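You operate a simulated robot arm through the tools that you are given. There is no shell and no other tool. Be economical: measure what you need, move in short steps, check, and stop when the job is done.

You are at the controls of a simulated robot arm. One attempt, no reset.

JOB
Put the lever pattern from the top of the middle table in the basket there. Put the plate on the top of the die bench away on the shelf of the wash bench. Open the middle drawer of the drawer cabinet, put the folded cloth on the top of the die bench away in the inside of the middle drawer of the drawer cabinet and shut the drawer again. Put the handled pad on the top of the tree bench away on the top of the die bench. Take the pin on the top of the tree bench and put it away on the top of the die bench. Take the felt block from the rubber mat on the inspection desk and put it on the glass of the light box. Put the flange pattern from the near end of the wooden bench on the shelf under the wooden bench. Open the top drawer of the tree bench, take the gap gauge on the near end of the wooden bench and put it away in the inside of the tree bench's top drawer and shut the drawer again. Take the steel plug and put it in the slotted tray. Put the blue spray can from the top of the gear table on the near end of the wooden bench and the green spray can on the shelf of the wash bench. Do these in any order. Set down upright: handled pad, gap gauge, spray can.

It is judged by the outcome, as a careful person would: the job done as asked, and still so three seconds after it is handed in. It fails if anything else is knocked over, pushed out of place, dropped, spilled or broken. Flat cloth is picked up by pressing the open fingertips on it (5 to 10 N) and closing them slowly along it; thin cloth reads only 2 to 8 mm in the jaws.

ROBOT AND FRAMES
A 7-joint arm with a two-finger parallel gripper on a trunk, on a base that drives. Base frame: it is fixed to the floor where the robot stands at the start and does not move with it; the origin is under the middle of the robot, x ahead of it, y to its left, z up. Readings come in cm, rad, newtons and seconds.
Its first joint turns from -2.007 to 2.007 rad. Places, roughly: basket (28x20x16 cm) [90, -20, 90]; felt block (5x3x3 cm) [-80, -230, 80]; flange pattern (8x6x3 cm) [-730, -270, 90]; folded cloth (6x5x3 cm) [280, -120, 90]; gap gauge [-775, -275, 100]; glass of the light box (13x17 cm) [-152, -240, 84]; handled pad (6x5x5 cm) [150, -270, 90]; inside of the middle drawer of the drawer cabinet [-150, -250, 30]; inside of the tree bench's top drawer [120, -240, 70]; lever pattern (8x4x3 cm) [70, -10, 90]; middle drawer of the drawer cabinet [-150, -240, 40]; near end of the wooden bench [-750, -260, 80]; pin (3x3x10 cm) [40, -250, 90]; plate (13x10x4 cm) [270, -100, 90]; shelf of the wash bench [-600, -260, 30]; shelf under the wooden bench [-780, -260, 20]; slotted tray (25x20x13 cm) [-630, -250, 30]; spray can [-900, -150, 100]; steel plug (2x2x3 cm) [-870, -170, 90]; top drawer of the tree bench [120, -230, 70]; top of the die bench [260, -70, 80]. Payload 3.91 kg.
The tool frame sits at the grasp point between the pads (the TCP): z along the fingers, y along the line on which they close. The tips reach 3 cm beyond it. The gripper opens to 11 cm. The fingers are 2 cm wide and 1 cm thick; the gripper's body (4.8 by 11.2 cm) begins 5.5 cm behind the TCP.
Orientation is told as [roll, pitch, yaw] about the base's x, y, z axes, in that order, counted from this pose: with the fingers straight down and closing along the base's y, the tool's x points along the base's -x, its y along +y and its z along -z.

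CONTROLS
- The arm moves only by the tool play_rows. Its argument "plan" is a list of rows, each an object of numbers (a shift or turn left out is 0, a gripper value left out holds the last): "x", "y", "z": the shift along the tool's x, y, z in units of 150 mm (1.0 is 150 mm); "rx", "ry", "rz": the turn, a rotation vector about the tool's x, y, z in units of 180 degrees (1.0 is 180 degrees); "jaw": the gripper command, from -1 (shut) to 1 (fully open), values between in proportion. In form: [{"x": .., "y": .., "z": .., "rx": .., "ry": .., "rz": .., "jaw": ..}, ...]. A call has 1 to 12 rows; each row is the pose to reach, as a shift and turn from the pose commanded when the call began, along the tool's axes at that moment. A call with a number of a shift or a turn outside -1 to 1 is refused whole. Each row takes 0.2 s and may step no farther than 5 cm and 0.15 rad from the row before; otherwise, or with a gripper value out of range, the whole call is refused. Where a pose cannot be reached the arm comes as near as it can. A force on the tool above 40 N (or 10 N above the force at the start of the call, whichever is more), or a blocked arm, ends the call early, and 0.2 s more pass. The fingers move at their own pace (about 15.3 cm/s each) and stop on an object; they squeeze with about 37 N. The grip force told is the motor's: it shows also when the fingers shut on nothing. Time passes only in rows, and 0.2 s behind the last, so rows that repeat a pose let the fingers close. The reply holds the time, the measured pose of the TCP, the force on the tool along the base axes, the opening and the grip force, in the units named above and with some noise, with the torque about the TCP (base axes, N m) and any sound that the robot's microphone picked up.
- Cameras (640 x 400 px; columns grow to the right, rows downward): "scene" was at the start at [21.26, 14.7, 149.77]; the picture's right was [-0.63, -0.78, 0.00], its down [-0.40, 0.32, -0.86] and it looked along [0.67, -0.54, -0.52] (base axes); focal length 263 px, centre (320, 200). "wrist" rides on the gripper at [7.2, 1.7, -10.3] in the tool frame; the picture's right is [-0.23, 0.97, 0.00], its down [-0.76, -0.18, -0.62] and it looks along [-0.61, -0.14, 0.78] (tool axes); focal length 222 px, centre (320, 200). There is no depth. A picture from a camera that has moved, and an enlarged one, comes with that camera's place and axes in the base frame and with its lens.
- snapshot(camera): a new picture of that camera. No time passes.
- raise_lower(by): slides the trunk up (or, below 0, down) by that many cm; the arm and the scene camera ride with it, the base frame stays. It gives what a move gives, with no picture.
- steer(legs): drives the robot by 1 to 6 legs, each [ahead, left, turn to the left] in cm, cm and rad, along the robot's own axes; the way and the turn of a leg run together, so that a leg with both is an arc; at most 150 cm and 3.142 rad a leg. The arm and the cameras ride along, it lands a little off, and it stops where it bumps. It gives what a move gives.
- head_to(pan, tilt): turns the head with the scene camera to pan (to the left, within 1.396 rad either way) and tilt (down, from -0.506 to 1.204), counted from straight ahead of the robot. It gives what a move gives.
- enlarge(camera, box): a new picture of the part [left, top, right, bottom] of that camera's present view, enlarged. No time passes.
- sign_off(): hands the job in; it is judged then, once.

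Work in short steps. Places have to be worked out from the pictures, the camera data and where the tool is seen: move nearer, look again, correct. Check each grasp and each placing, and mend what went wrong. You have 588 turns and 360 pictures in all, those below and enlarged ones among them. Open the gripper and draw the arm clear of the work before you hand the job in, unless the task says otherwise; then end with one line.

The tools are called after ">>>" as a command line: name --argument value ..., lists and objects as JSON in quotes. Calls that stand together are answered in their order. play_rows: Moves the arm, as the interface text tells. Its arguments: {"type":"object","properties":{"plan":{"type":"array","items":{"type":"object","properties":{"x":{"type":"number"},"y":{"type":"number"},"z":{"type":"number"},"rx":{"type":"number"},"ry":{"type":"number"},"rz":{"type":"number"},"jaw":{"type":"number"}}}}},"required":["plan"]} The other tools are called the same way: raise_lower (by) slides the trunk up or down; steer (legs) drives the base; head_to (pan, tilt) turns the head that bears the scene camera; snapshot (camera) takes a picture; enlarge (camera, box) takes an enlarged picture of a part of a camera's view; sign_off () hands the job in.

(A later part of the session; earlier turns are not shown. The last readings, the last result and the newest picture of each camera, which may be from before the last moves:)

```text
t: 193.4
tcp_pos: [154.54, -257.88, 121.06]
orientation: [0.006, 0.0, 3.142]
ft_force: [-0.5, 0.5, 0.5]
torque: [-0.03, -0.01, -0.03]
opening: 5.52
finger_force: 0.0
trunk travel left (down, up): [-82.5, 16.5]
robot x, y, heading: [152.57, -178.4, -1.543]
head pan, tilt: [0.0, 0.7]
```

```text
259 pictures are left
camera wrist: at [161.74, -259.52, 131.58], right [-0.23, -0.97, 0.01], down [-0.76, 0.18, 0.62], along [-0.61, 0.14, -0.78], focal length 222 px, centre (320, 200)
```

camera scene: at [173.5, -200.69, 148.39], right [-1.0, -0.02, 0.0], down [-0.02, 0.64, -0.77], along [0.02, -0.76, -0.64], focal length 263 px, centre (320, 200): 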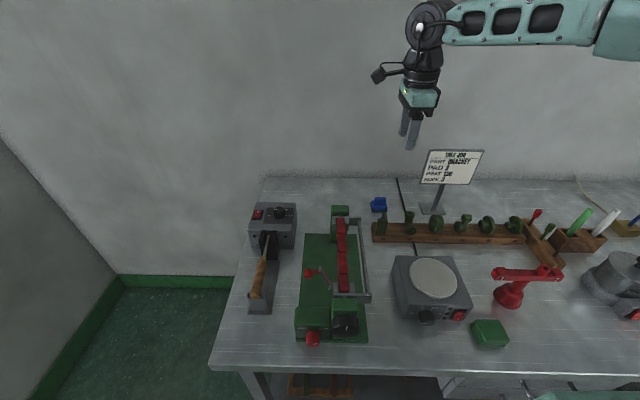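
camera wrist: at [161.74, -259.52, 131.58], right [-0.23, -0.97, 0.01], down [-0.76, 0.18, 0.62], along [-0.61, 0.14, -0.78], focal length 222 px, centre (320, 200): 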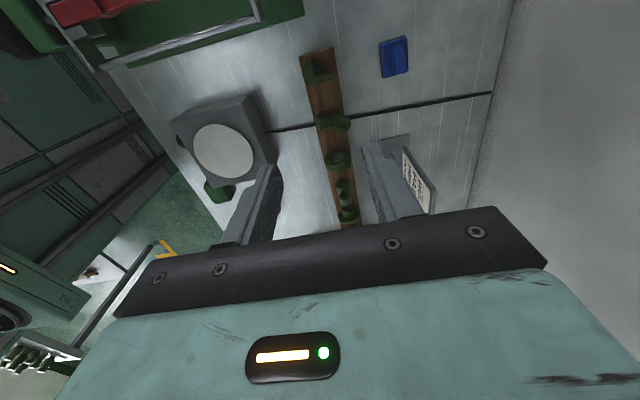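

The pad is at (154.5,-271). The sign beside it (x 128–145, top z≈111) could be met by my forearm. I raise the trunk and lean the tool toward +x to keep the arm away from the sign.

>>> raise_lower --by 16

>>> play_rows --plan '[{"z": 0.25, "ry": -0.04}, {"z": 0.5, "ry": -0.08}, {"z": 0.75, "ry": -0.111}, {"z": 1.0, "ry": -0.111}]'

>>> snapshot --camera "scene"

>>> snapshot --camera "wrist"

```text
t: 195.3
tcp_pos: [154.45, -257.77, 137.11]
orientation: [0.007, 0.0, -3.14]
ft_force: [0.9, -0.4, -0.5]
torque: [0.01, 0.0, -0.04]
opening: 5.51
finger_force: 0.0
trunk travel left (down, up): [-98.5, 0.5]
robot x, y, heading: [152.78, -178.39, -1.546]
head pan, tilt: [0.0, 0.7]
```

```text
t: 196.3
tcp_pos: [154.62, -257.75, 122.27]
orientation: [0.009, -0.35, 3.139]
ft_force: [0.0, -0.1, 0.1]
torque: [-0.04, -0.04, 0.0]
opening: 5.48
finger_force: 0.0
trunk travel left (down, up): [-98.5, 0.5]
robot x, y, heading: [152.42, -178.05, -1.542]
head pan, tilt: [0.0, 0.7]
```

```text
258 pictures are left
camera scene: at [173.54, -200.7, 164.38], right [-1.0, -0.02, 0.0], down [-0.02, 0.64, -0.77], along [0.02, -0.76, -0.64], focal length 263 px, centre (320, 200)
```

scene: 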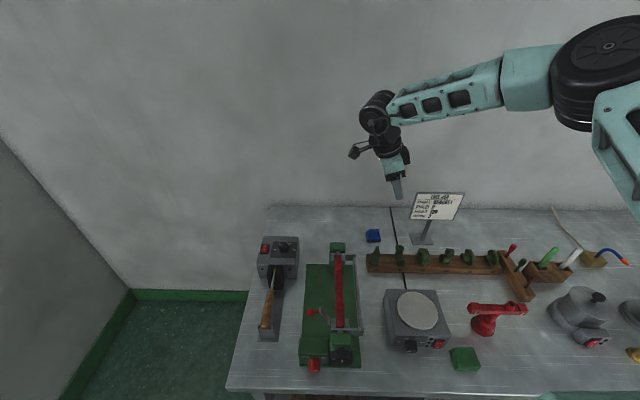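

```text
257 pictures are left
camera wrist: at [165.01, -259.49, 129.5], right [-0.21, -0.97, 0.08], down [-0.5, 0.18, 0.85], along [-0.84, 0.14, -0.53], focal length 222 px, centre (320, 200)
```

wrist: 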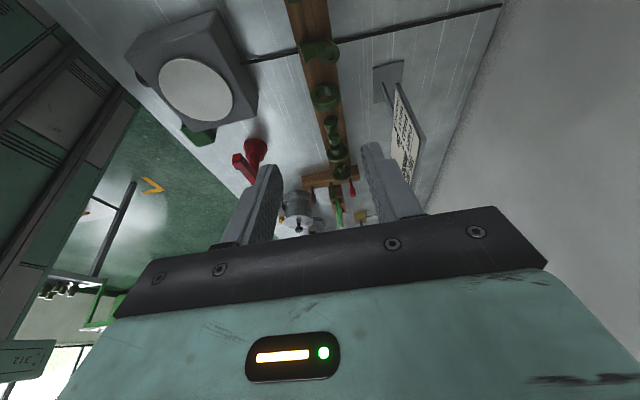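

The elbow is well up now. I advance to y=-271 and descend partly.

>>> play_rows --plan '[{"y": 0.3}, {"y": 0.6}, {"y": 0.88}, {"y": 0.88, "x": 0.1, "z": 0.27}, {"y": 0.88, "x": 0.2, "z": 0.55}, {"y": 0.88, "x": 0.342, "z": 0.94}]'

>>> snapshot --camera "scene"

>>> snapshot --camera "wrist"

```text
refused: row 6 steps farther than a row can; nothing moved
```

```text
256 pictures are left
camera scene: at [173.54, -200.7, 164.38], right [-1.0, -0.02, 0.0], down [-0.02, 0.64, -0.77], along [0.02, -0.76, -0.64], focal length 263 px, centre (320, 200)
```

scene: 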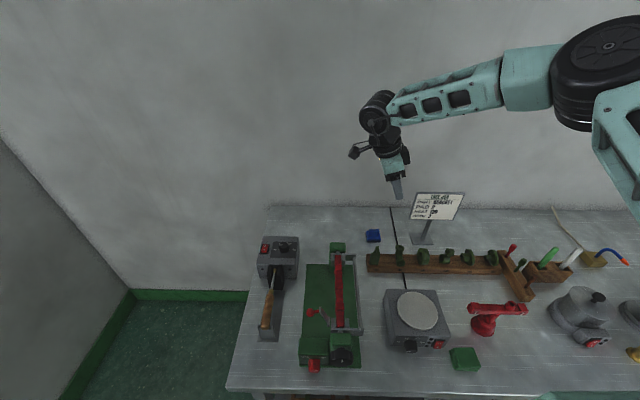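

```text
255 pictures are left
camera wrist: at [165.01, -259.49, 129.5], right [-0.21, -0.97, 0.08], down [-0.5, 0.18, 0.85], along [-0.84, 0.14, -0.53], focal length 222 px, centre (320, 200)
```

wrist: 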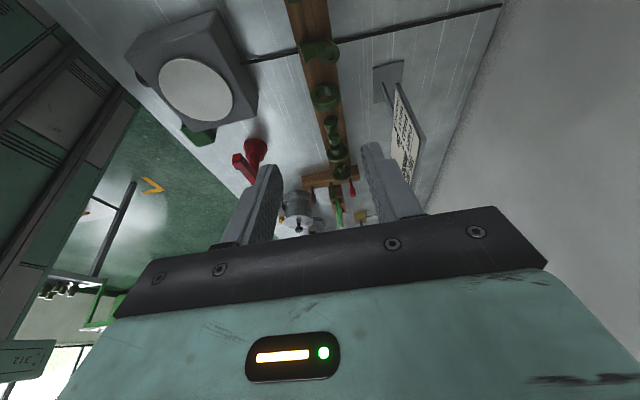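

>>> play_rows --plan '[{"y": 0.3}, {"y": 0.6}, {"y": 0.88}, {"y": 0.88, "x": 0.1, "z": 0.28}, {"y": 0.88, "x": 0.2, "z": 0.56}, {"y": 0.88, "x": 0.3, "z": 0.83}]'

>>> snapshot --camera "scene"

>>> snapshot --camera "wrist"

```text
t: 197.7
tcp_pos: [153.77, -269.27, 109.55]
orientation: [0.008, -0.347, 3.14]
ft_force: [-0.7, 1.3, 0.0]
torque: [0.01, -0.03, -0.01]
opening: 5.49
finger_force: 0.1
out of reach, approached as far as the arm can: row 3, 4, 5, 6
trunk travel left (down, up): [-98.5, 0.5]
robot x, y, heading: [152.53, -178.79, -1.546]
head pan, tilt: [0.0, 0.7]
```

```text
254 pictures are left
camera scene: at [173.43, -200.69, 164.4], right [-1.0, -0.02, 0.0], down [-0.01, 0.64, -0.77], along [0.02, -0.76, -0.64], focal length 263 px, centre (320, 200)
```

scene: 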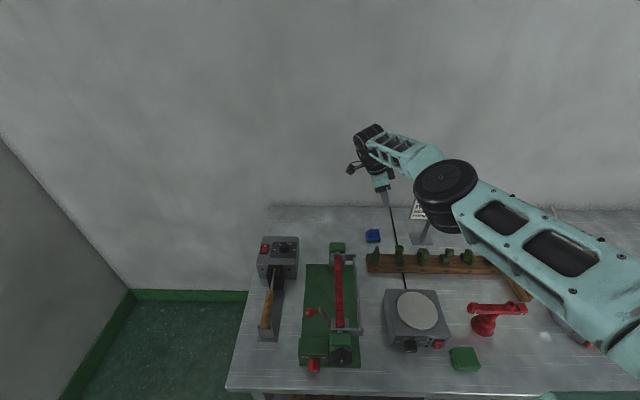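

```text
253 pictures are left
camera wrist: at [164.14, -270.97, 116.84], right [-0.21, -0.97, 0.08], down [-0.5, 0.18, 0.84], along [-0.84, 0.14, -0.53], focal length 222 px, centre (320, 200)
```

wrist: 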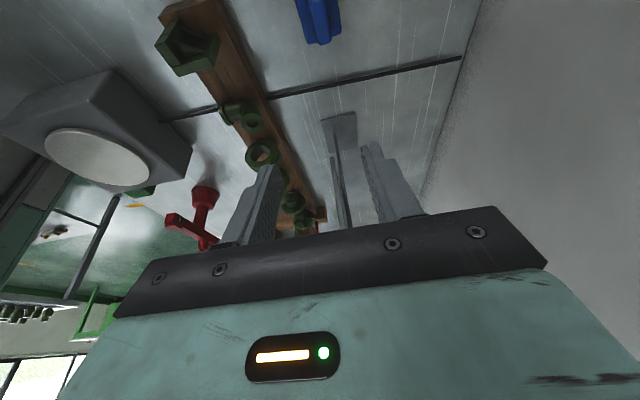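

The arm is at full stretch. The bench edge is at y≈-220, so I pull the tool back and drive 7 cm closer.

>>> play_rows --plan '[{"y": -0.25}, {"y": -0.5}, {"y": -0.75, "x": -0.05, "z": -0.15}]'

>>> steer --legs '[[7, 0, 0]]'

>>> snapshot --camera "scene"

```text
t: 198.5
tcp_pos: [153.77, -258.03, 111.66]
orientation: [0.006, -0.349, 3.137]
ft_force: [0.4, 0.5, -0.4]
torque: [0.03, 0.0, 0.03]
opening: 5.49
finger_force: 0.1
trunk travel left (down, up): [-98.5, 0.5]
robot x, y, heading: [152.41, -178.55, -1.546]
head pan, tilt: [0.0, 0.7]
```

```text
t: 199.5
tcp_pos: [154.13, -264.89, 111.74]
orientation: [0.006, -0.349, 3.139]
ft_force: [-0.9, 0.2, 0.3]
torque: [-0.02, 0.04, -0.01]
opening: 5.52
finger_force: 0.0
trunk travel left (down, up): [-98.5, 0.5]
robot x, y, heading: [152.66, -185.64, -1.546]
head pan, tilt: [0.0, 0.7]
```

```text
252 pictures are left
camera scene: at [173.7, -207.61, 164.38], right [-1.0, -0.02, 0.0], down [-0.02, 0.64, -0.77], along [0.02, -0.76, -0.64], focal length 263 px, centre (320, 200)
```

scene: 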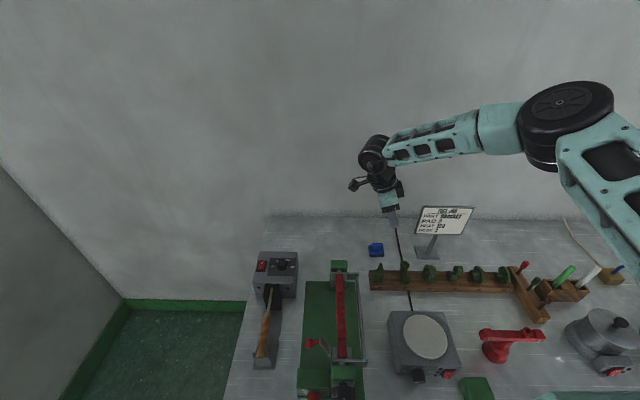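

>>> play_rows --plan '[{"y": 0.2, "x": 0.025}, {"y": 0.407, "x": 0.025}, {"y": 0.407, "x": 0.1, "z": 0.2}, {"y": 0.407, "x": 0.185, "z": 0.44}]'

>>> snapshot --camera "scene"

>>> snapshot --camera "wrist"

```text
t: 200.5
tcp_pos: [154.58, -270.87, 104.35]
orientation: [0.006, -0.347, 3.141]
ft_force: [0.0, 0.9, 0.2]
torque: [-0.05, -0.03, -0.01]
opening: 5.53
finger_force: 0.0
trunk travel left (down, up): [-98.5, 0.5]
robot x, y, heading: [152.14, -184.99, -1.55]
head pan, tilt: [0.0, 0.7]
```

```text
251 pictures are left
camera scene: at [173.69, -207.63, 164.39], right [-1.0, -0.02, 0.0], down [-0.02, 0.64, -0.77], along [0.02, -0.76, -0.64], focal length 263 px, centre (320, 200)
```

scene: 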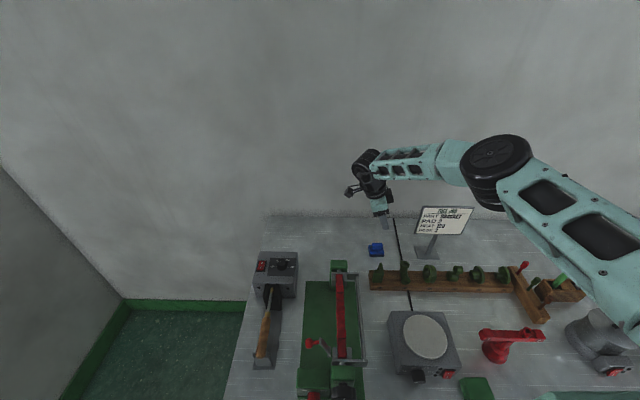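

```text
250 pictures are left
camera wrist: at [164.89, -272.51, 111.72], right [-0.21, -0.97, 0.08], down [-0.5, 0.18, 0.84], along [-0.84, 0.14, -0.53], focal length 222 px, centre (320, 200)
```

wrist: 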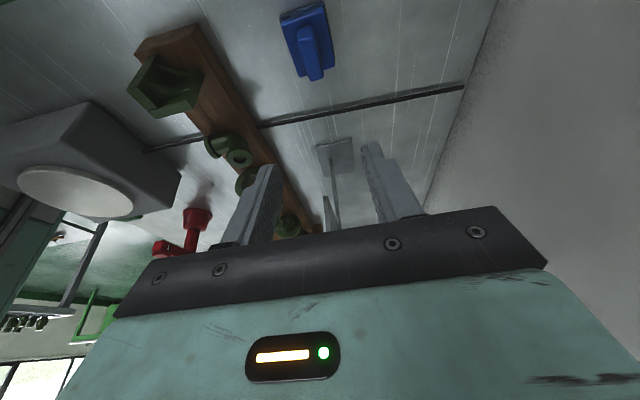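

The pad is in view at (155,-271.4). The forearm stays clear of the sign. I descend to grip its handle.

>>> play_rows --plan '[{"y": 0.03, "x": 0.1, "z": 0.25}, {"y": 0.035, "x": 0.2, "z": 0.5}, {"y": 0.035, "x": 0.25, "z": 0.65}]'

>>> enlarge --camera "scene" --box '[320, 130, 480, 290]'

>>> snapshot --camera "wrist"

```text
t: 201.3
tcp_pos: [154.49, -271.52, 94.21]
orientation: [0.006, -0.348, 3.14]
ft_force: [-0.3, -0.2, -0.1]
torque: [-0.01, -0.07, 0.04]
opening: 5.5
finger_force: 0.1
trunk travel left (down, up): [-98.5, 0.5]
robot x, y, heading: [152.53, -185.64, -1.547]
head pan, tilt: [0.0, 0.7]
```

```text
2.50 times, centred on (400, 210) of scene
camera zoom: at [173.65, -207.66, 164.39], right [-1.0, -0.02, 0.0], down [-0.02, 0.64, -0.76], along [0.02, -0.76, -0.64], focal length 657 px, centre (120, 175)
```

zoom: 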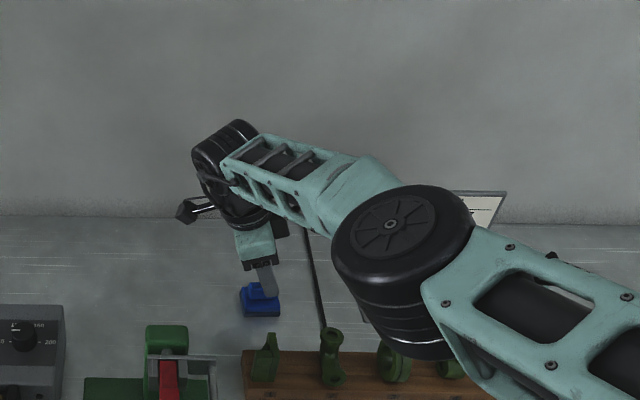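

```text
248 pictures are left
camera wrist: at [164.9, -273.14, 101.47], right [-0.21, -0.97, 0.08], down [-0.5, 0.18, 0.84], along [-0.84, 0.14, -0.53], focal length 222 px, centre (320, 200)
```

wrist: 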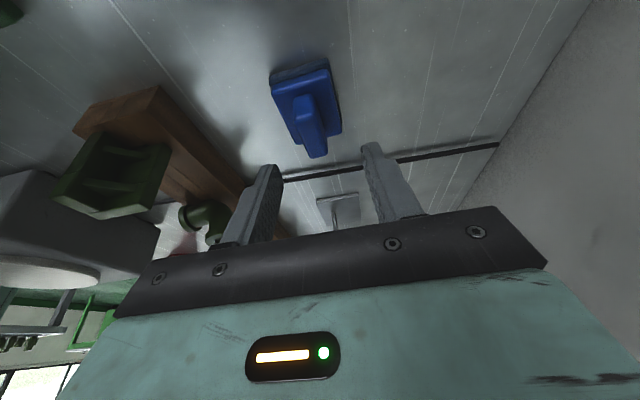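

>>> play_rows --plan '[{"x": 0.09, "y": -0.02, "z": 0.07}, {"x": 0.123, "y": -0.02, "z": 0.175}]'

>>> snapshot --camera "wrist"

>>> enlarge --camera "scene" --box '[340, 200, 440, 270]'

```text
t: 201.9
tcp_pos: [154.88, -270.35, 91.93]
orientation: [0.005, -0.349, 3.141]
ft_force: [-0.4, 0.4, 0.6]
torque: [0.01, 0.0, -0.02]
opening: 5.52
finger_force: 0.1
out of reach, approached as far as the arm can: row 1, 2
trunk travel left (down, up): [-98.5, 0.5]
robot x, y, heading: [152.81, -185.09, -1.549]
head pan, tilt: [0.0, 0.7]
```

```text
247 pictures are left
camera wrist: at [165.17, -271.98, 99.3], right [-0.21, -0.97, 0.08], down [-0.5, 0.18, 0.84], along [-0.84, 0.14, -0.53], focal length 222 px, centre (320, 200)
```

wrist: 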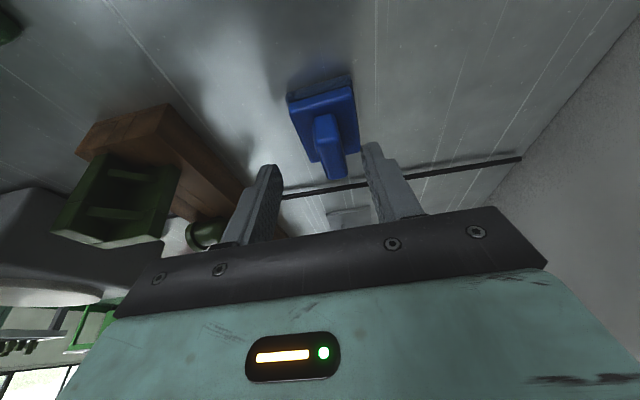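

```text
5.71 times, centred on (390, 235) of scene
camera zoom: at [173.7, -207.65, 164.38], right [-1.0, -0.02, 0.0], down [-0.02, 0.64, -0.76], along [0.02, -0.76, -0.64], focal length 1502 px, centre (-80, 0)
```

zoom: 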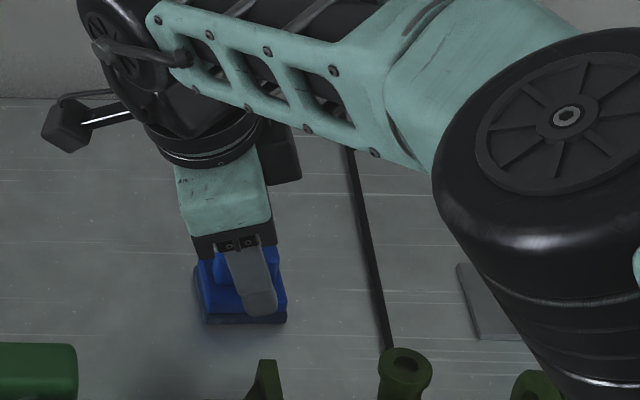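

The arm is at its limit again, 1 cm short. I nudge the base 1.2 cm ahead and 1 cm left, then use the trunk to descend.

>>> steer --legs '[[1.2, 1.0, 0]]'

>>> snapshot --camera "wrist"

```text
t: 202.6
tcp_pos: [155.9, -271.48, 92.01]
orientation: [0.006, -0.349, 3.141]
ft_force: [0.0, -0.4, 0.6]
torque: [-0.02, -0.01, -0.02]
opening: 5.49
finger_force: 0.0
trunk travel left (down, up): [-98.5, 0.5]
robot x, y, heading: [153.79, -186.35, -1.546]
head pan, tilt: [0.0, 0.7]
```

```text
245 pictures are left
camera wrist: at [166.19, -273.16, 99.34], right [-0.21, -0.97, 0.08], down [-0.5, 0.18, 0.84], along [-0.84, 0.14, -0.53], focal length 222 px, centre (320, 200)
```

wrist: 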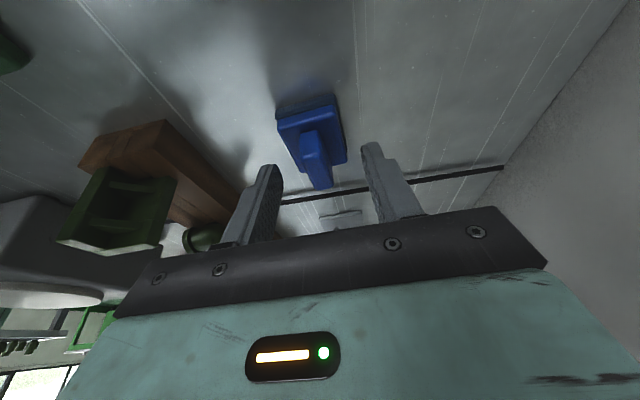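

Centred. I lower the trunk 1.8 cm and close the jaws.

>>> raise_lower --by -1.8

>>> play_rows --plan '[{"jaw": -0.3}, {"jaw": -0.6}, {"jaw": -1}, {"jaw": -1}]'

>>> snapshot --camera "wrist"

```text
t: 203.3
tcp_pos: [155.86, -271.65, 90.2]
orientation: [0.005, -0.348, 3.141]
ft_force: [0.4, -0.8, -0.7]
torque: [-0.01, -0.01, -0.02]
opening: 5.48
finger_force: 0.1
trunk travel left (down, up): [-96.7, 2.3]
robot x, y, heading: [153.83, -186.55, -1.546]
head pan, tilt: [0.0, 0.7]
```

```text
t: 204.3
tcp_pos: [155.92, -271.46, 90.36]
orientation: [0.005, -0.348, 3.14]
ft_force: [0.3, 0.9, 0.1]
torque: [-0.05, 0.01, -0.01]
opening: 4.08
finger_force: 36.6
trunk travel left (down, up): [-96.7, 2.3]
robot x, y, heading: [153.39, -186.42, -1.543]
head pan, tilt: [0.0, 0.7]
```

```text
244 pictures are left
camera wrist: at [166.19, -273.17, 97.52], right [-0.21, -0.97, 0.08], down [-0.5, 0.18, 0.84], along [-0.84, 0.14, -0.53], focal length 222 px, centre (320, 200)
```

wrist: 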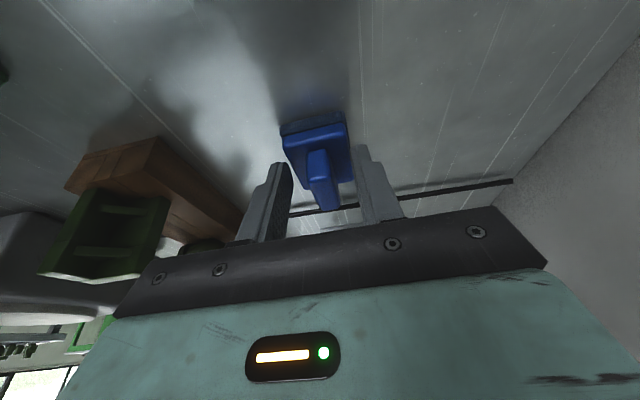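

It gripped the pad's base by the tips only. I reopen, go 1.2 cm lower and grip the base more firmly.

>>> play_rows --plan '[{"jaw": 0.0}, {"jaw": 0.0}, {"jaw": 0.0}]'

>>> raise_lower --by -1.4

>>> play_rows --plan '[{"jaw": -0.3}, {"jaw": -0.6}, {"jaw": -1}, {"jaw": -1}]'

>>> raise_lower --by 4.5

>>> snapshot --camera "wrist"

```text
t: 205.1
tcp_pos: [155.83, -271.56, 90.25]
orientation: [0.006, -0.349, 3.14]
ft_force: [0.0, -0.6, 0.2]
torque: [0.01, -0.02, -0.01]
opening: 5.47
finger_force: 0.1
trunk travel left (down, up): [-96.7, 2.3]
robot x, y, heading: [154.08, -186.4, -1.547]
head pan, tilt: [0.0, 0.7]
```

```text
t: 205.7
tcp_pos: [155.85, -271.43, 88.87]
orientation: [0.006, -0.348, 3.141]
ft_force: [0.2, -0.6, 1.0]
torque: [-0.02, -0.03, -0.02]
opening: 5.52
finger_force: 0.1
trunk travel left (down, up): [-95.3, 3.7]
robot x, y, heading: [153.32, -186.5, -1.543]
head pan, tilt: [0.0, 0.7]
```

```text
t: 206.7
tcp_pos: [155.83, -271.44, 88.98]
orientation: [0.005, -0.35, 3.14]
ft_force: [1.1, 0.2, 0.4]
torque: [0.03, 0.01, -0.01]
opening: 4.37
finger_force: 37.0
trunk travel left (down, up): [-95.3, 3.7]
robot x, y, heading: [153.67, -186.08, -1.549]
head pan, tilt: [0.0, 0.7]
```

```text
t: 207.5
tcp_pos: [155.69, -271.43, 92.44]
orientation: [0.007, -0.349, 3.14]
ft_force: [-0.1, 0.0, -0.5]
torque: [-0.01, -0.01, 0.0]
opening: 4.37
finger_force: 36.8
out of reach, approached as far as the arm can: row 1
trunk travel left (down, up): [-99.0, 0.0]
robot x, y, heading: [153.9, -186.49, -1.546]
head pan, tilt: [0.0, 0.7]
```

```text
243 pictures are left
camera wrist: at [166.19, -273.17, 99.82], right [-0.21, -0.97, 0.08], down [-0.5, 0.18, 0.84], along [-0.84, 0.14, -0.53], focal length 222 px, centre (320, 200)
```

wrist: 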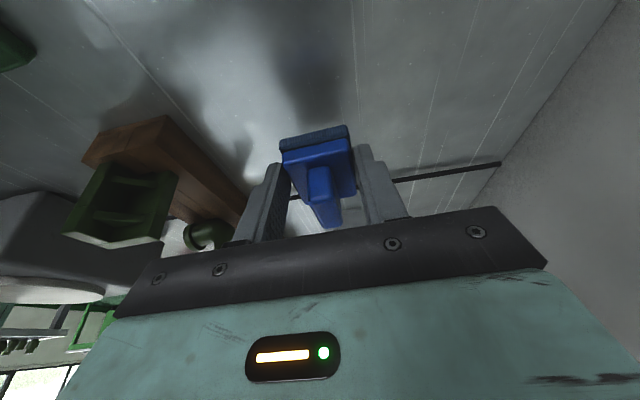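

The pad is held. I lift it straight up clear of the rack and sign, then retract.

>>> play_rows --plan '[{"x": -0.1, "z": -0.28}, {"x": -0.2, "z": -0.56}, {"x": -0.3, "z": -0.83}, {"x": -0.34, "z": -0.94}]'

>>> play_rows --plan '[{"x": -0.05, "z": -0.12}, {"y": -0.2, "x": -0.05, "z": -0.12}, {"y": -0.5, "x": -0.05, "z": -0.12}, {"y": -0.8, "x": -0.05, "z": -0.12}, {"y": -1.0, "x": -0.05, "z": -0.12}]'

>>> snapshot --camera "scene"

```text
t: 208.5
tcp_pos: [155.89, -271.67, 107.7]
orientation: [0.004, -0.348, 3.14]
ft_force: [0.7, -0.4, 0.2]
torque: [0.02, 0.01, -0.01]
opening: 4.37
finger_force: 37.4
trunk travel left (down, up): [-99.0, 0.0]
robot x, y, heading: [153.72, -186.37, -1.545]
head pan, tilt: [0.0, 0.7]
```

```text
t: 209.7
tcp_pos: [155.91, -256.26, 109.35]
orientation: [0.007, -0.347, 3.139]
ft_force: [-0.5, -0.5, -0.5]
torque: [0.01, 0.0, 0.02]
opening: 4.38
finger_force: 37.1
trunk travel left (down, up): [-99.0, 0.0]
robot x, y, heading: [153.55, -186.59, -1.546]
head pan, tilt: [0.0, 0.7]
```

```text
242 pictures are left
camera scene: at [174.73, -208.85, 164.88], right [-1.0, -0.02, 0.0], down [-0.02, 0.64, -0.76], along [0.02, -0.76, -0.64], focal length 263 px, centre (320, 200)
```

scene: 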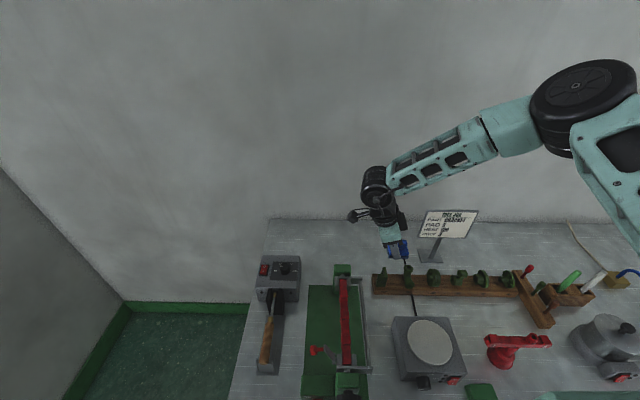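

>>> play_rows --plan '[{"y": -0.3, "x": -0.05, "z": -0.13}, {"y": -0.6, "x": -0.1, "z": -0.27}, {"y": -0.9, "x": -0.15, "z": -0.41}, {"y": -1.0, "x": -0.2, "z": -0.55}]'

>>> steer --legs '[[-58, 0, 0], [0, 0, 1.548], [27, 22, 0]]'

>>> head_to --pan -0.1 --tilt 0.8

>>> snapshot --camera "scene"

>>> snapshot --camera "wrist"

```text
refused: row 2 steps farther than a row can; nothing moved
```

```text
t: 218.6
tcp_pos: [249.17, -106.22, 109.37]
orientation: [0.006, -0.349, -1.593]
ft_force: [-0.4, 0.1, -0.5]
torque: [0.04, 0.0, 0.01]
opening: 4.4
finger_force: 37.4
trunk travel left (down, up): [-99.0, 0.0]
robot x, y, heading: [179.29, -107.06, 0.005]
head pan, tilt: [0.0, 0.7]
```

```text
t: 219.3
tcp_pos: [249.11, -106.18, 109.25]
orientation: [0.005, -0.35, -1.594]
ft_force: [0.3, -0.2, -1.4]
torque: [0.02, 0.02, -0.01]
opening: 4.38
finger_force: 36.7
trunk travel left (down, up): [-99.0, 0.0]
robot x, y, heading: [179.21, -106.91, -0.001]
head pan, tilt: [-0.099, 0.799]
```

```text
241 pictures are left
camera scene: at [201.47, -87.43, 164.06], right [-0.1, -1.0, 0.0], down [-0.71, 0.07, -0.7], along [0.69, -0.07, -0.72], focal length 263 px, centre (320, 200)
```

scene: 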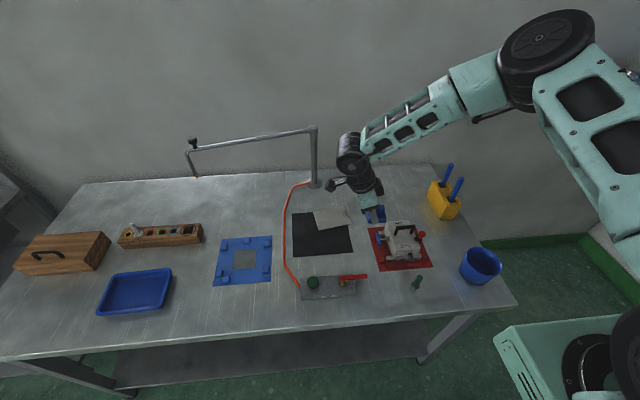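

```text
240 pictures are left
camera wrist: at [251.08, -95.98, 116.6], right [0.97, -0.23, 0.08], down [-0.19, -0.5, 0.84], along [-0.16, -0.83, -0.53], focal length 222 px, centre (320, 200)
```

wrist: 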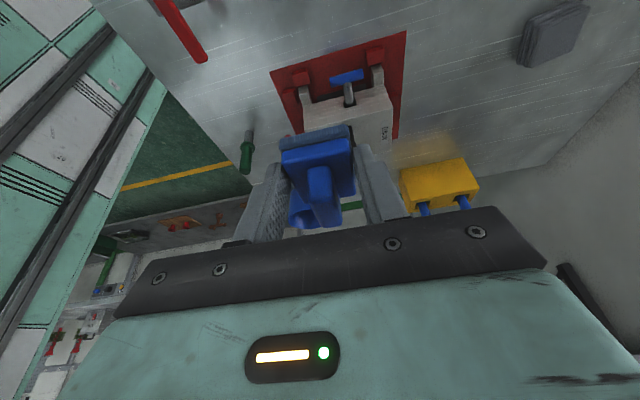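

The pad is over the bench and clear of everything. I'll set it in the gap between the blue tray and the blue frame, near (246,-51). I raise the arm and shift the robot left.

>>> play_rows --plan '[{"x": -0.1, "z": -0.28}, {"x": -0.2, "z": -0.55}, {"x": -0.27, "z": -0.75}, {"x": -0.27, "z": -0.75, "y": -0.2}, {"x": -0.27, "z": -0.75, "y": -0.4}]'

>>> steer --legs '[[0, 54, 0]]'

>>> snapshot --camera "scene"

>>> snapshot --camera "wrist"

```text
t: 220.5
tcp_pos: [242.95, -106.1, 121.35]
orientation: [0.006, -0.35, -1.592]
ft_force: [0.8, -0.6, -1.0]
torque: [0.0, -0.01, 0.01]
opening: 4.38
finger_force: 36.5
trunk travel left (down, up): [-99.0, 0.0]
robot x, y, heading: [179.44, -107.13, 0.009]
head pan, tilt: [-0.099, 0.799]
```

```text
t: 223.6
tcp_pos: [242.72, -52.41, 121.41]
orientation: [0.005, -0.351, -1.592]
ft_force: [-0.3, -0.7, -0.6]
torque: [0.03, 0.0, -0.03]
opening: 4.37
finger_force: 37.1
trunk travel left (down, up): [-99.0, 0.0]
robot x, y, heading: [179.17, -53.47, -0.0]
head pan, tilt: [-0.099, 0.799]
```

```text
239 pictures are left
camera scene: at [201.33, -33.74, 164.06], right [-0.1, -1.0, 0.0], down [-0.71, 0.07, -0.7], along [0.69, -0.07, -0.72], focal length 263 px, centre (320, 200)
```

scene: 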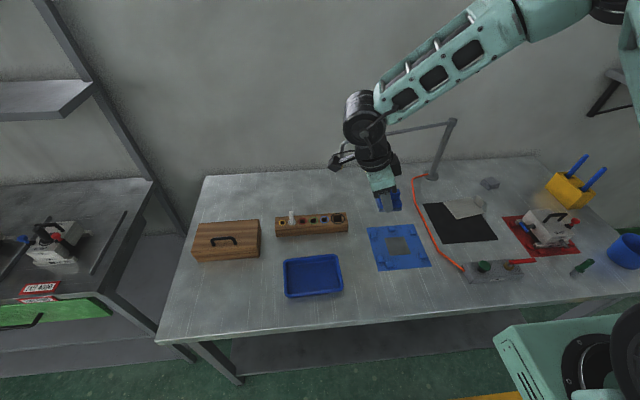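

```text
238 pictures are left
camera wrist: at [244.71, -42.13, 128.62], right [0.97, -0.23, 0.08], down [-0.19, -0.5, 0.84], along [-0.16, -0.83, -0.53], focal length 222 px, centre (320, 200)
```

wrist: 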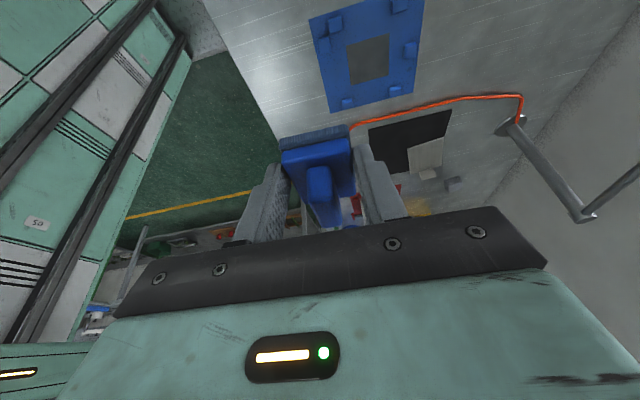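

The gap is centred at y≈-51. I descend there in stages.

>>> play_rows --plan '[{"x": 0.17, "y": 0.1, "z": 0.23}, {"x": 0.27, "y": 0.22, "z": 0.5}, {"x": 0.37, "y": 0.22, "z": 0.77}, {"x": 0.41, "y": 0.22, "z": 0.9}]'

>>> play_rows --plan '[{"x": 0.1, "z": 0.28}, {"x": 0.2, "z": 0.56}, {"x": 0.26, "z": 0.72}]'

>>> snapshot --camera "scene"

>>> snapshot --camera "wrist"

```text
t: 224.6
tcp_pos: [246.31, -51.18, 106.6]
orientation: [0.007, -0.349, -1.593]
ft_force: [0.2, -0.1, -0.4]
torque: [-0.01, 0.02, 0.02]
opening: 4.36
finger_force: 36.9
trunk travel left (down, up): [-99.0, 0.0]
robot x, y, heading: [179.23, -53.16, 0.005]
head pan, tilt: [-0.099, 0.799]
```

```text
t: 225.4
tcp_pos: [246.48, -51.58, 95.11]
orientation: [0.006, -0.349, -1.593]
ft_force: [-0.3, 1.2, -0.7]
torque: [-0.02, -0.03, 0.02]
opening: 4.36
finger_force: 37.1
trunk travel left (down, up): [-99.0, 0.0]
robot x, y, heading: [179.17, -53.45, -0.002]
head pan, tilt: [-0.099, 0.799]
```

```text
237 pictures are left
camera scene: at [201.32, -33.72, 164.06], right [-0.1, -1.0, 0.0], down [-0.71, 0.07, -0.7], along [0.69, -0.07, -0.72], focal length 263 px, centre (320, 200)
```

scene: 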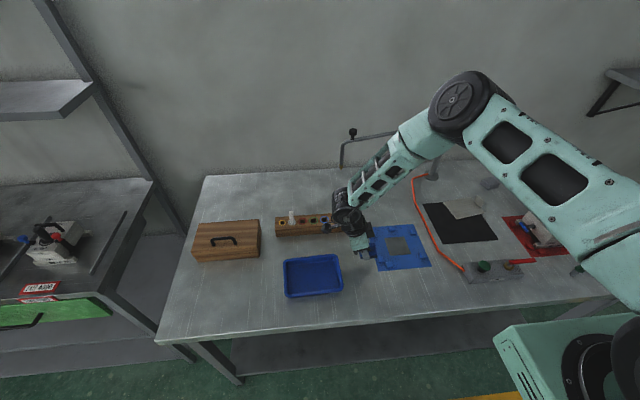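

```text
236 pictures are left
camera wrist: at [248.22, -41.29, 102.4], right [0.97, -0.23, 0.08], down [-0.19, -0.5, 0.84], along [-0.16, -0.83, -0.53], focal length 222 px, centre (320, 200)
```

wrist: 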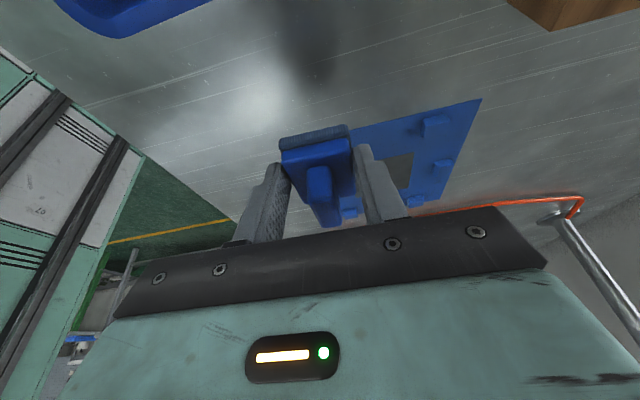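

The frame's edge is at y≈-56.3. I shift 1.5 cm toward +y and lower to just above the bench.

>>> play_rows --plan '[{"x": 0.094, "z": -0.034}, {"x": 0.17, "z": 0.15}, {"x": 0.21, "z": 0.28}]'

>>> play_rows --plan '[{"x": 0.01, "z": 0.03}, {"x": 0.018, "z": 0.05}, {"x": 0.022, "z": 0.06}]'

>>> enlarge --camera "scene" --box '[300, 180, 440, 300]'

```text
t: 226.2
tcp_pos: [246.3, -49.88, 90.18]
orientation: [0.006, -0.349, -1.595]
ft_force: [-0.3, 0.3, -1.0]
torque: [0.03, 0.03, -0.02]
opening: 4.35
finger_force: 36.9
trunk travel left (down, up): [-99.0, 0.0]
robot x, y, heading: [178.97, -53.35, -0.002]
head pan, tilt: [-0.099, 0.799]
```

```text
t: 227.0
tcp_pos: [246.37, -49.91, 89.05]
orientation: [0.008, -0.35, -1.595]
ft_force: [-0.7, 0.4, -0.6]
torque: [0.03, -0.01, 0.02]
opening: 4.38
finger_force: 36.8
trunk travel left (down, up): [-99.0, 0.0]
robot x, y, heading: [179.39, -53.5, 0.004]
head pan, tilt: [-0.099, 0.799]
```

```text
3.33 times, centred on (370, 240) of scene
camera zoom: at [201.33, -33.72, 164.05], right [-0.1, -1.0, 0.0], down [-0.71, 0.07, -0.7], along [0.69, -0.07, -0.72], focal length 876 px, centre (153, 67)
```

zoom: 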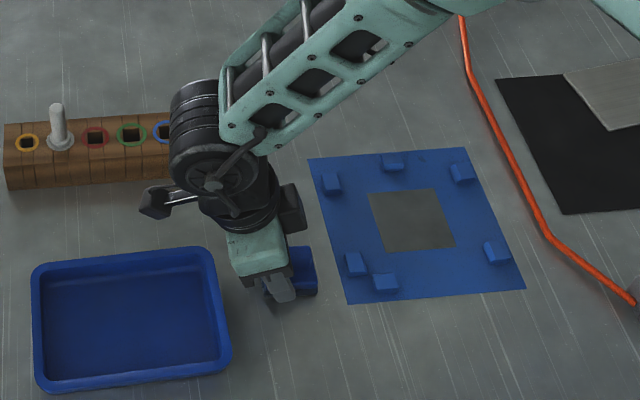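

>>> play_rows --plan '[{"x": 0.004, "z": 0.012}, {"x": 0.008, "z": 0.023}, {"x": 0.011, "z": 0.032}]'

```text
t: 227.8
tcp_pos: [246.34, -49.95, 88.79]
orientation: [0.008, -0.351, -1.594]
ft_force: [-2.3, -2.2, 32.1]
torque: [-0.52, 0.39, -0.02]
opening: 4.37
finger_force: 37.0
trunk travel left (down, up): [-99.0, 0.0]
robot x, y, heading: [179.07, -53.57, 0.0]
head pan, tilt: [-0.099, 0.799]
```

Contact. I ease up slightly, open, and withdraw along the tool axis.

>>> play_rows --plan '[{"x": -0.003, "z": -0.01}, {"x": -0.003, "z": -0.01, "jaw": -0.1}, {"x": -0.003, "z": -0.01, "jaw": 0.05}, {"x": -0.003, "z": -0.01, "jaw": 0.1}, {"x": -0.003, "z": -0.2, "jaw": 0.1}, {"x": -0.003, "z": -0.5}, {"x": -0.003, "z": -0.8}, {"x": -0.003, "z": -1.0}]'

>>> snapshot --camera "wrist"

>>> enlarge --camera "scene" --box '[300, 180, 440, 300]'

```text
t: 229.6
tcp_pos: [246.4, -44.76, 102.75]
orientation: [0.003, -0.35, -1.594]
ft_force: [0.7, 1.1, -0.2]
torque: [0.01, 0.01, 0.01]
opening: 6.02
finger_force: 0.0
trunk travel left (down, up): [-99.0, 0.0]
robot x, y, heading: [179.04, -53.37, -0.001]
head pan, tilt: [-0.099, 0.799]
```

```text
234 pictures are left
camera wrist: at [248.32, -34.47, 110.01], right [0.97, -0.23, 0.08], down [-0.19, -0.5, 0.85], along [-0.16, -0.83, -0.53], focal length 222 px, centre (320, 200)
```

wrist: 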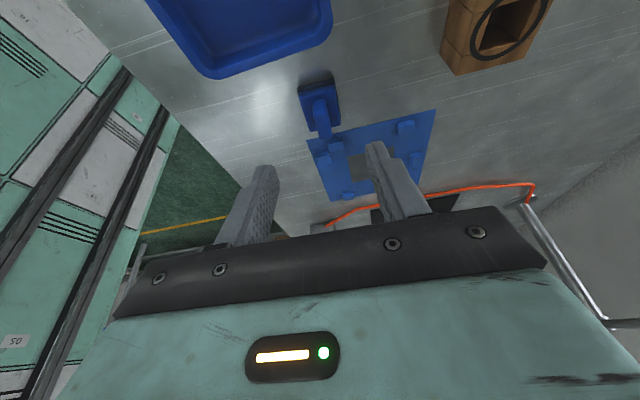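

```text
3.33 times, centred on (370, 240) of scene
camera zoom: at [201.34, -33.73, 164.05], right [-0.1, -1.0, 0.0], down [-0.71, 0.07, -0.7], along [0.69, -0.07, -0.72], focal length 876 px, centre (153, 67)
```

zoom: 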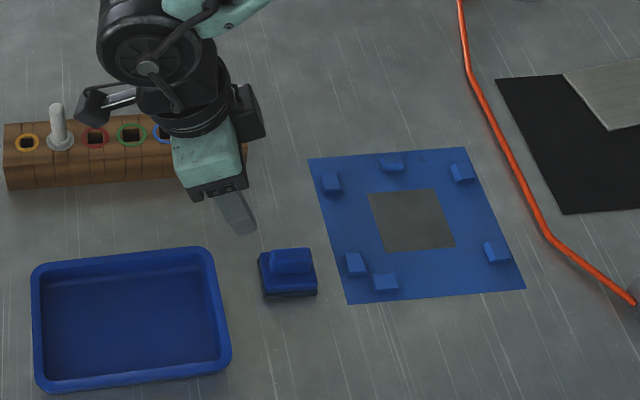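

The pad stands upright in the gap. Next is the folded cloth: I rise, remove the lean and drive right in front of it.

>>> play_rows --plan '[{"z": -0.2}, {"z": -0.4, "ry": 0.03}, {"z": -0.6, "ry": 0.07}, {"z": -0.8, "ry": 0.111}, {"z": -1.0, "ry": 0.111}]'

>>> steer --legs '[[0, -56, 0]]'

>>> head_to --pan -0.3 --tilt 0.8

>>> snapshot --camera "scene"

>>> snapshot --camera "wrist"

```text
t: 230.8
tcp_pos: [246.29, -39.66, 116.89]
orientation: [0.005, 0.002, -1.591]
ft_force: [-0.7, -0.8, 0.9]
torque: [-0.01, 0.0, 0.04]
opening: 6.06
finger_force: 0.1
trunk travel left (down, up): [-99.0, 0.0]
robot x, y, heading: [178.98, -53.3, 0.001]
head pan, tilt: [-0.099, 0.799]
```

```text
t: 234.0
tcp_pos: [246.39, -95.47, 116.84]
orientation: [0.006, 0.0, -1.596]
ft_force: [-1.4, -0.1, 0.2]
torque: [0.0, 0.0, -0.02]
opening: 6.08
finger_force: 0.1
trunk travel left (down, up): [-99.0, 0.0]
robot x, y, heading: [179.5, -109.18, 0.002]
head pan, tilt: [-0.099, 0.799]
```

```text
t: 234.7
tcp_pos: [246.36, -95.53, 116.92]
orientation: [0.005, -0.001, -1.595]
ft_force: [0.5, 0.3, -0.5]
torque: [0.0, 0.03, 0.04]
opening: 6.05
finger_force: 0.0
trunk travel left (down, up): [-99.0, 0.0]
robot x, y, heading: [178.9, -108.77, 0.002]
head pan, tilt: [-0.3, 0.799]
```

```text
232 pictures are left
camera scene: at [201.12, -91.06, 164.05], right [-0.29, -0.96, 0.0], down [-0.69, 0.21, -0.7], along [0.67, -0.21, -0.72], focal length 263 px, centre (320, 200)
```

scene: 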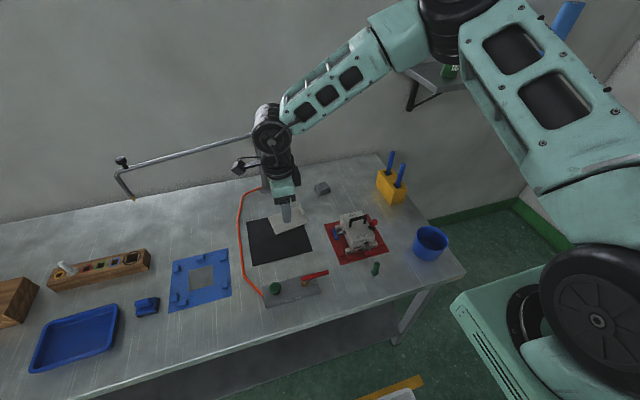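

```text
231 pictures are left
camera wrist: at [248.2, -88.28, 127.26], right [0.97, -0.25, 0.01], down [-0.2, -0.76, 0.62], along [-0.15, -0.6, -0.78], focal length 222 px, centre (320, 200)
```

wrist: 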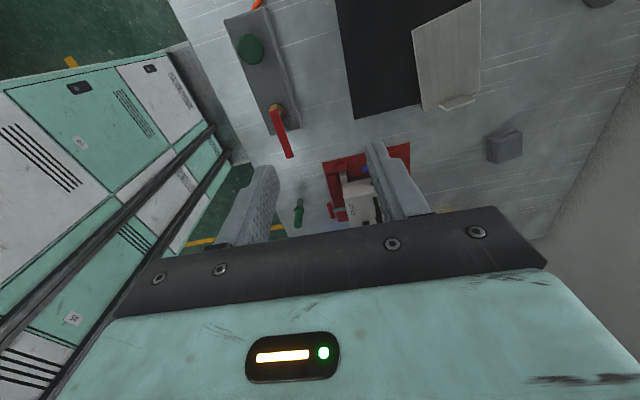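

>>> enlarge --camera "wrist" --box '[440, 100, 560, 190]'

>>> enlarge --camera "scene" --box '[260, 150, 440, 290]'

```text
4.44 times, centred on (500, 145) of wrist
camera zoom: at [248.2, -88.28, 127.26], right [0.97, -0.25, 0.01], down [-0.2, -0.76, 0.62], along [-0.15, -0.6, -0.78], focal length 987 px, centre (-480, 444)
```

zoom: 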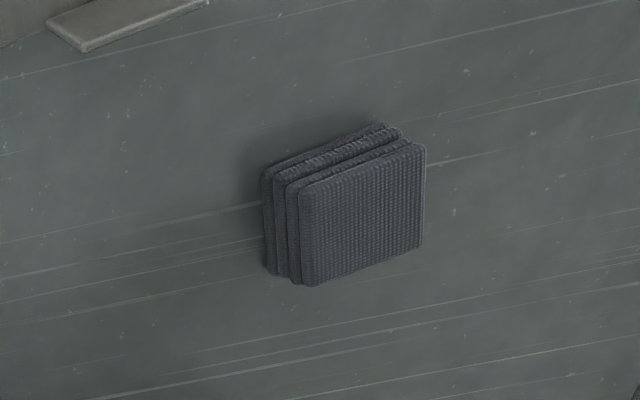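

```text
2.86 times, centred on (350, 220) of scene
camera zoom: at [201.12, -91.06, 164.05], right [-0.29, -0.96, 0.0], down [-0.69, 0.21, -0.7], along [0.67, -0.21, -0.72], focal length 751 px, centre (234, 143)
```

zoom: 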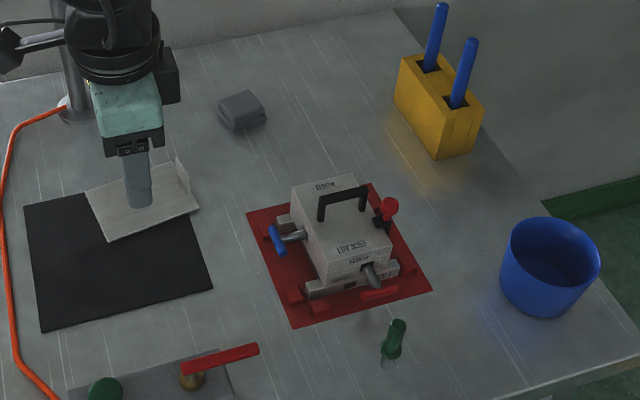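

The cloth's top is centred at (279.4,-115.8), turned about 12°. I turn the gripper, drive 13 cm closer, move over it and lower the trunk.

>>> play_rows --plan '[{"x": -0.3, "rz": -0.04, "jaw": 0.5}, {"x": -0.6, "rz": -0.0716}, {"x": -0.9, "rz": -0.0716}, {"x": -1.0, "rz": -0.0716}]'

>>> steer --legs '[[13, 0, 0]]'

>>> raise_lower --by -8

>>> snapshot --camera "scene"

>>> snapshot --camera "wrist"

```text
t: 235.7
tcp_pos: [246.08, -110.57, 116.78]
orientation: [0.006, 0.001, -1.368]
ft_force: [-0.1, -0.1, -0.8]
torque: [0.03, -0.02, -0.02]
opening: 8.25
finger_force: 0.0
trunk travel left (down, up): [-99.0, 0.0]
robot x, y, heading: [179.38, -109.28, 0.003]
head pan, tilt: [-0.3, 0.799]
```

```text
t: 237.0
tcp_pos: [258.86, -110.53, 116.86]
orientation: [0.005, -0.002, -1.369]
ft_force: [0.0, -0.3, 0.1]
torque: [0.03, -0.02, -0.03]
opening: 8.27
finger_force: 0.1
trunk travel left (down, up): [-99.0, 0.0]
robot x, y, heading: [191.7, -109.12, 0.002]
head pan, tilt: [-0.3, 0.799]
```

```text
t: 238.2
tcp_pos: [258.91, -110.52, 108.67]
orientation: [0.007, -0.002, -1.37]
ft_force: [-0.4, 0.2, 0.6]
torque: [0.0, 0.01, 0.02]
opening: 8.27
finger_force: 0.1
trunk travel left (down, up): [-91.0, 8.0]
robot x, y, heading: [192.05, -109.26, -0.002]
head pan, tilt: [-0.3, 0.799]
```

```text
228 pictures are left
camera scene: at [213.89, -91.09, 156.05], right [-0.3, -0.95, 0.0], down [-0.68, 0.21, -0.7], along [0.67, -0.21, -0.72], focal length 263 px, centre (320, 200)
```

scene: 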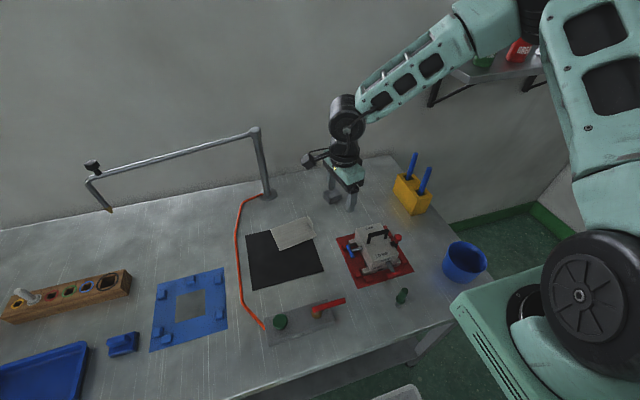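

```text
227 pictures are left
camera wrist: at [259.01, -103.09, 119.14], right [1.0, -0.03, 0.01], down [-0.03, -0.78, 0.62], along [-0.01, -0.62, -0.78], focal length 222 px, centre (320, 200)
```

wrist: 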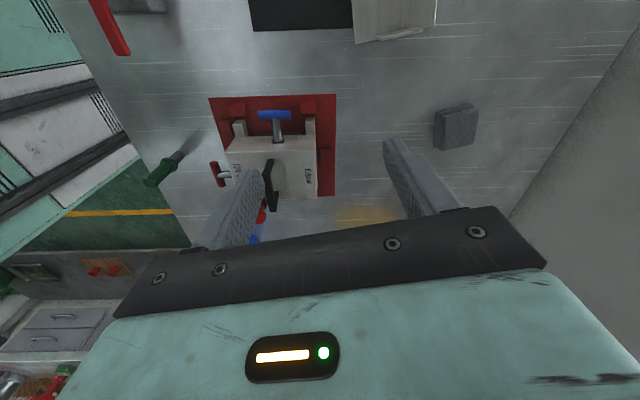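

>>> play_rows --plan '[{"x": -0.15, "y": 0.25}, {"x": -0.3, "y": 0.5}, {"x": -0.45, "y": 0.75}, {"x": -0.6, "y": 1.0}]'

>>> play_rows --plan '[{"y": 0.265}, {"y": 0.265, "z": 0.25}, {"y": 0.265, "z": 0.45}]'

>>> snapshot --camera "scene"

>>> snapshot --camera "wrist"

```text
t: 239.2
tcp_pos: [275.54, -116.28, 108.94]
orientation: [0.005, -0.001, -1.368]
ft_force: [0.2, -0.9, 0.0]
torque: [0.0, 0.01, -0.02]
opening: 8.26
finger_force: 0.0
trunk travel left (down, up): [-91.0, 8.0]
robot x, y, heading: [191.95, -109.14, 0.0]
head pan, tilt: [-0.3, 0.799]
```

```text
t: 240.0
tcp_pos: [279.23, -115.41, 101.95]
orientation: [0.006, -0.004, -1.37]
ft_force: [-0.4, -0.8, -0.4]
torque: [0.01, -0.02, 0.01]
opening: 8.25
finger_force: 0.0
trunk travel left (down, up): [-91.0, 8.0]
robot x, y, heading: [192.13, -108.85, -0.001]
head pan, tilt: [-0.3, 0.799]
```

```text
226 pictures are left
camera scene: at [213.88, -91.09, 156.06], right [-0.3, -0.95, 0.0], down [-0.68, 0.21, -0.7], along [0.67, -0.21, -0.72], focal length 263 px, centre (320, 200)
```

scene: 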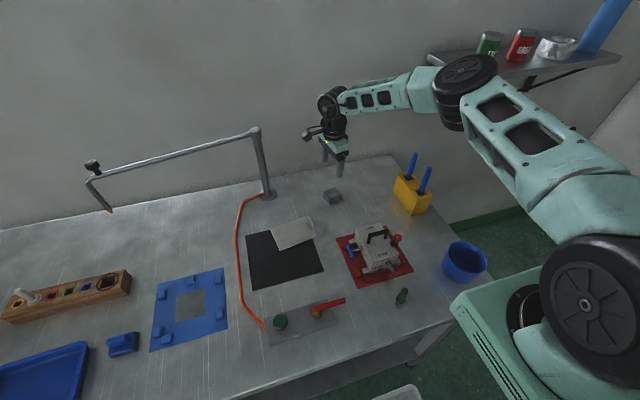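

```text
225 pictures are left
camera wrist: at [279.42, -108.1, 112.41], right [1.0, -0.03, 0.01], down [-0.03, -0.78, 0.62], along [-0.01, -0.62, -0.78], focal length 222 px, centre (320, 200)
```

wrist: 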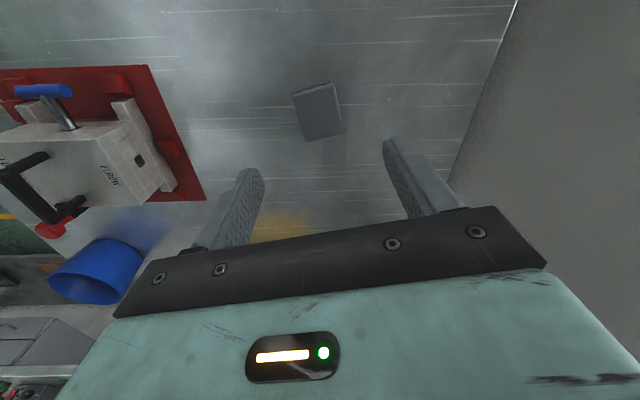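

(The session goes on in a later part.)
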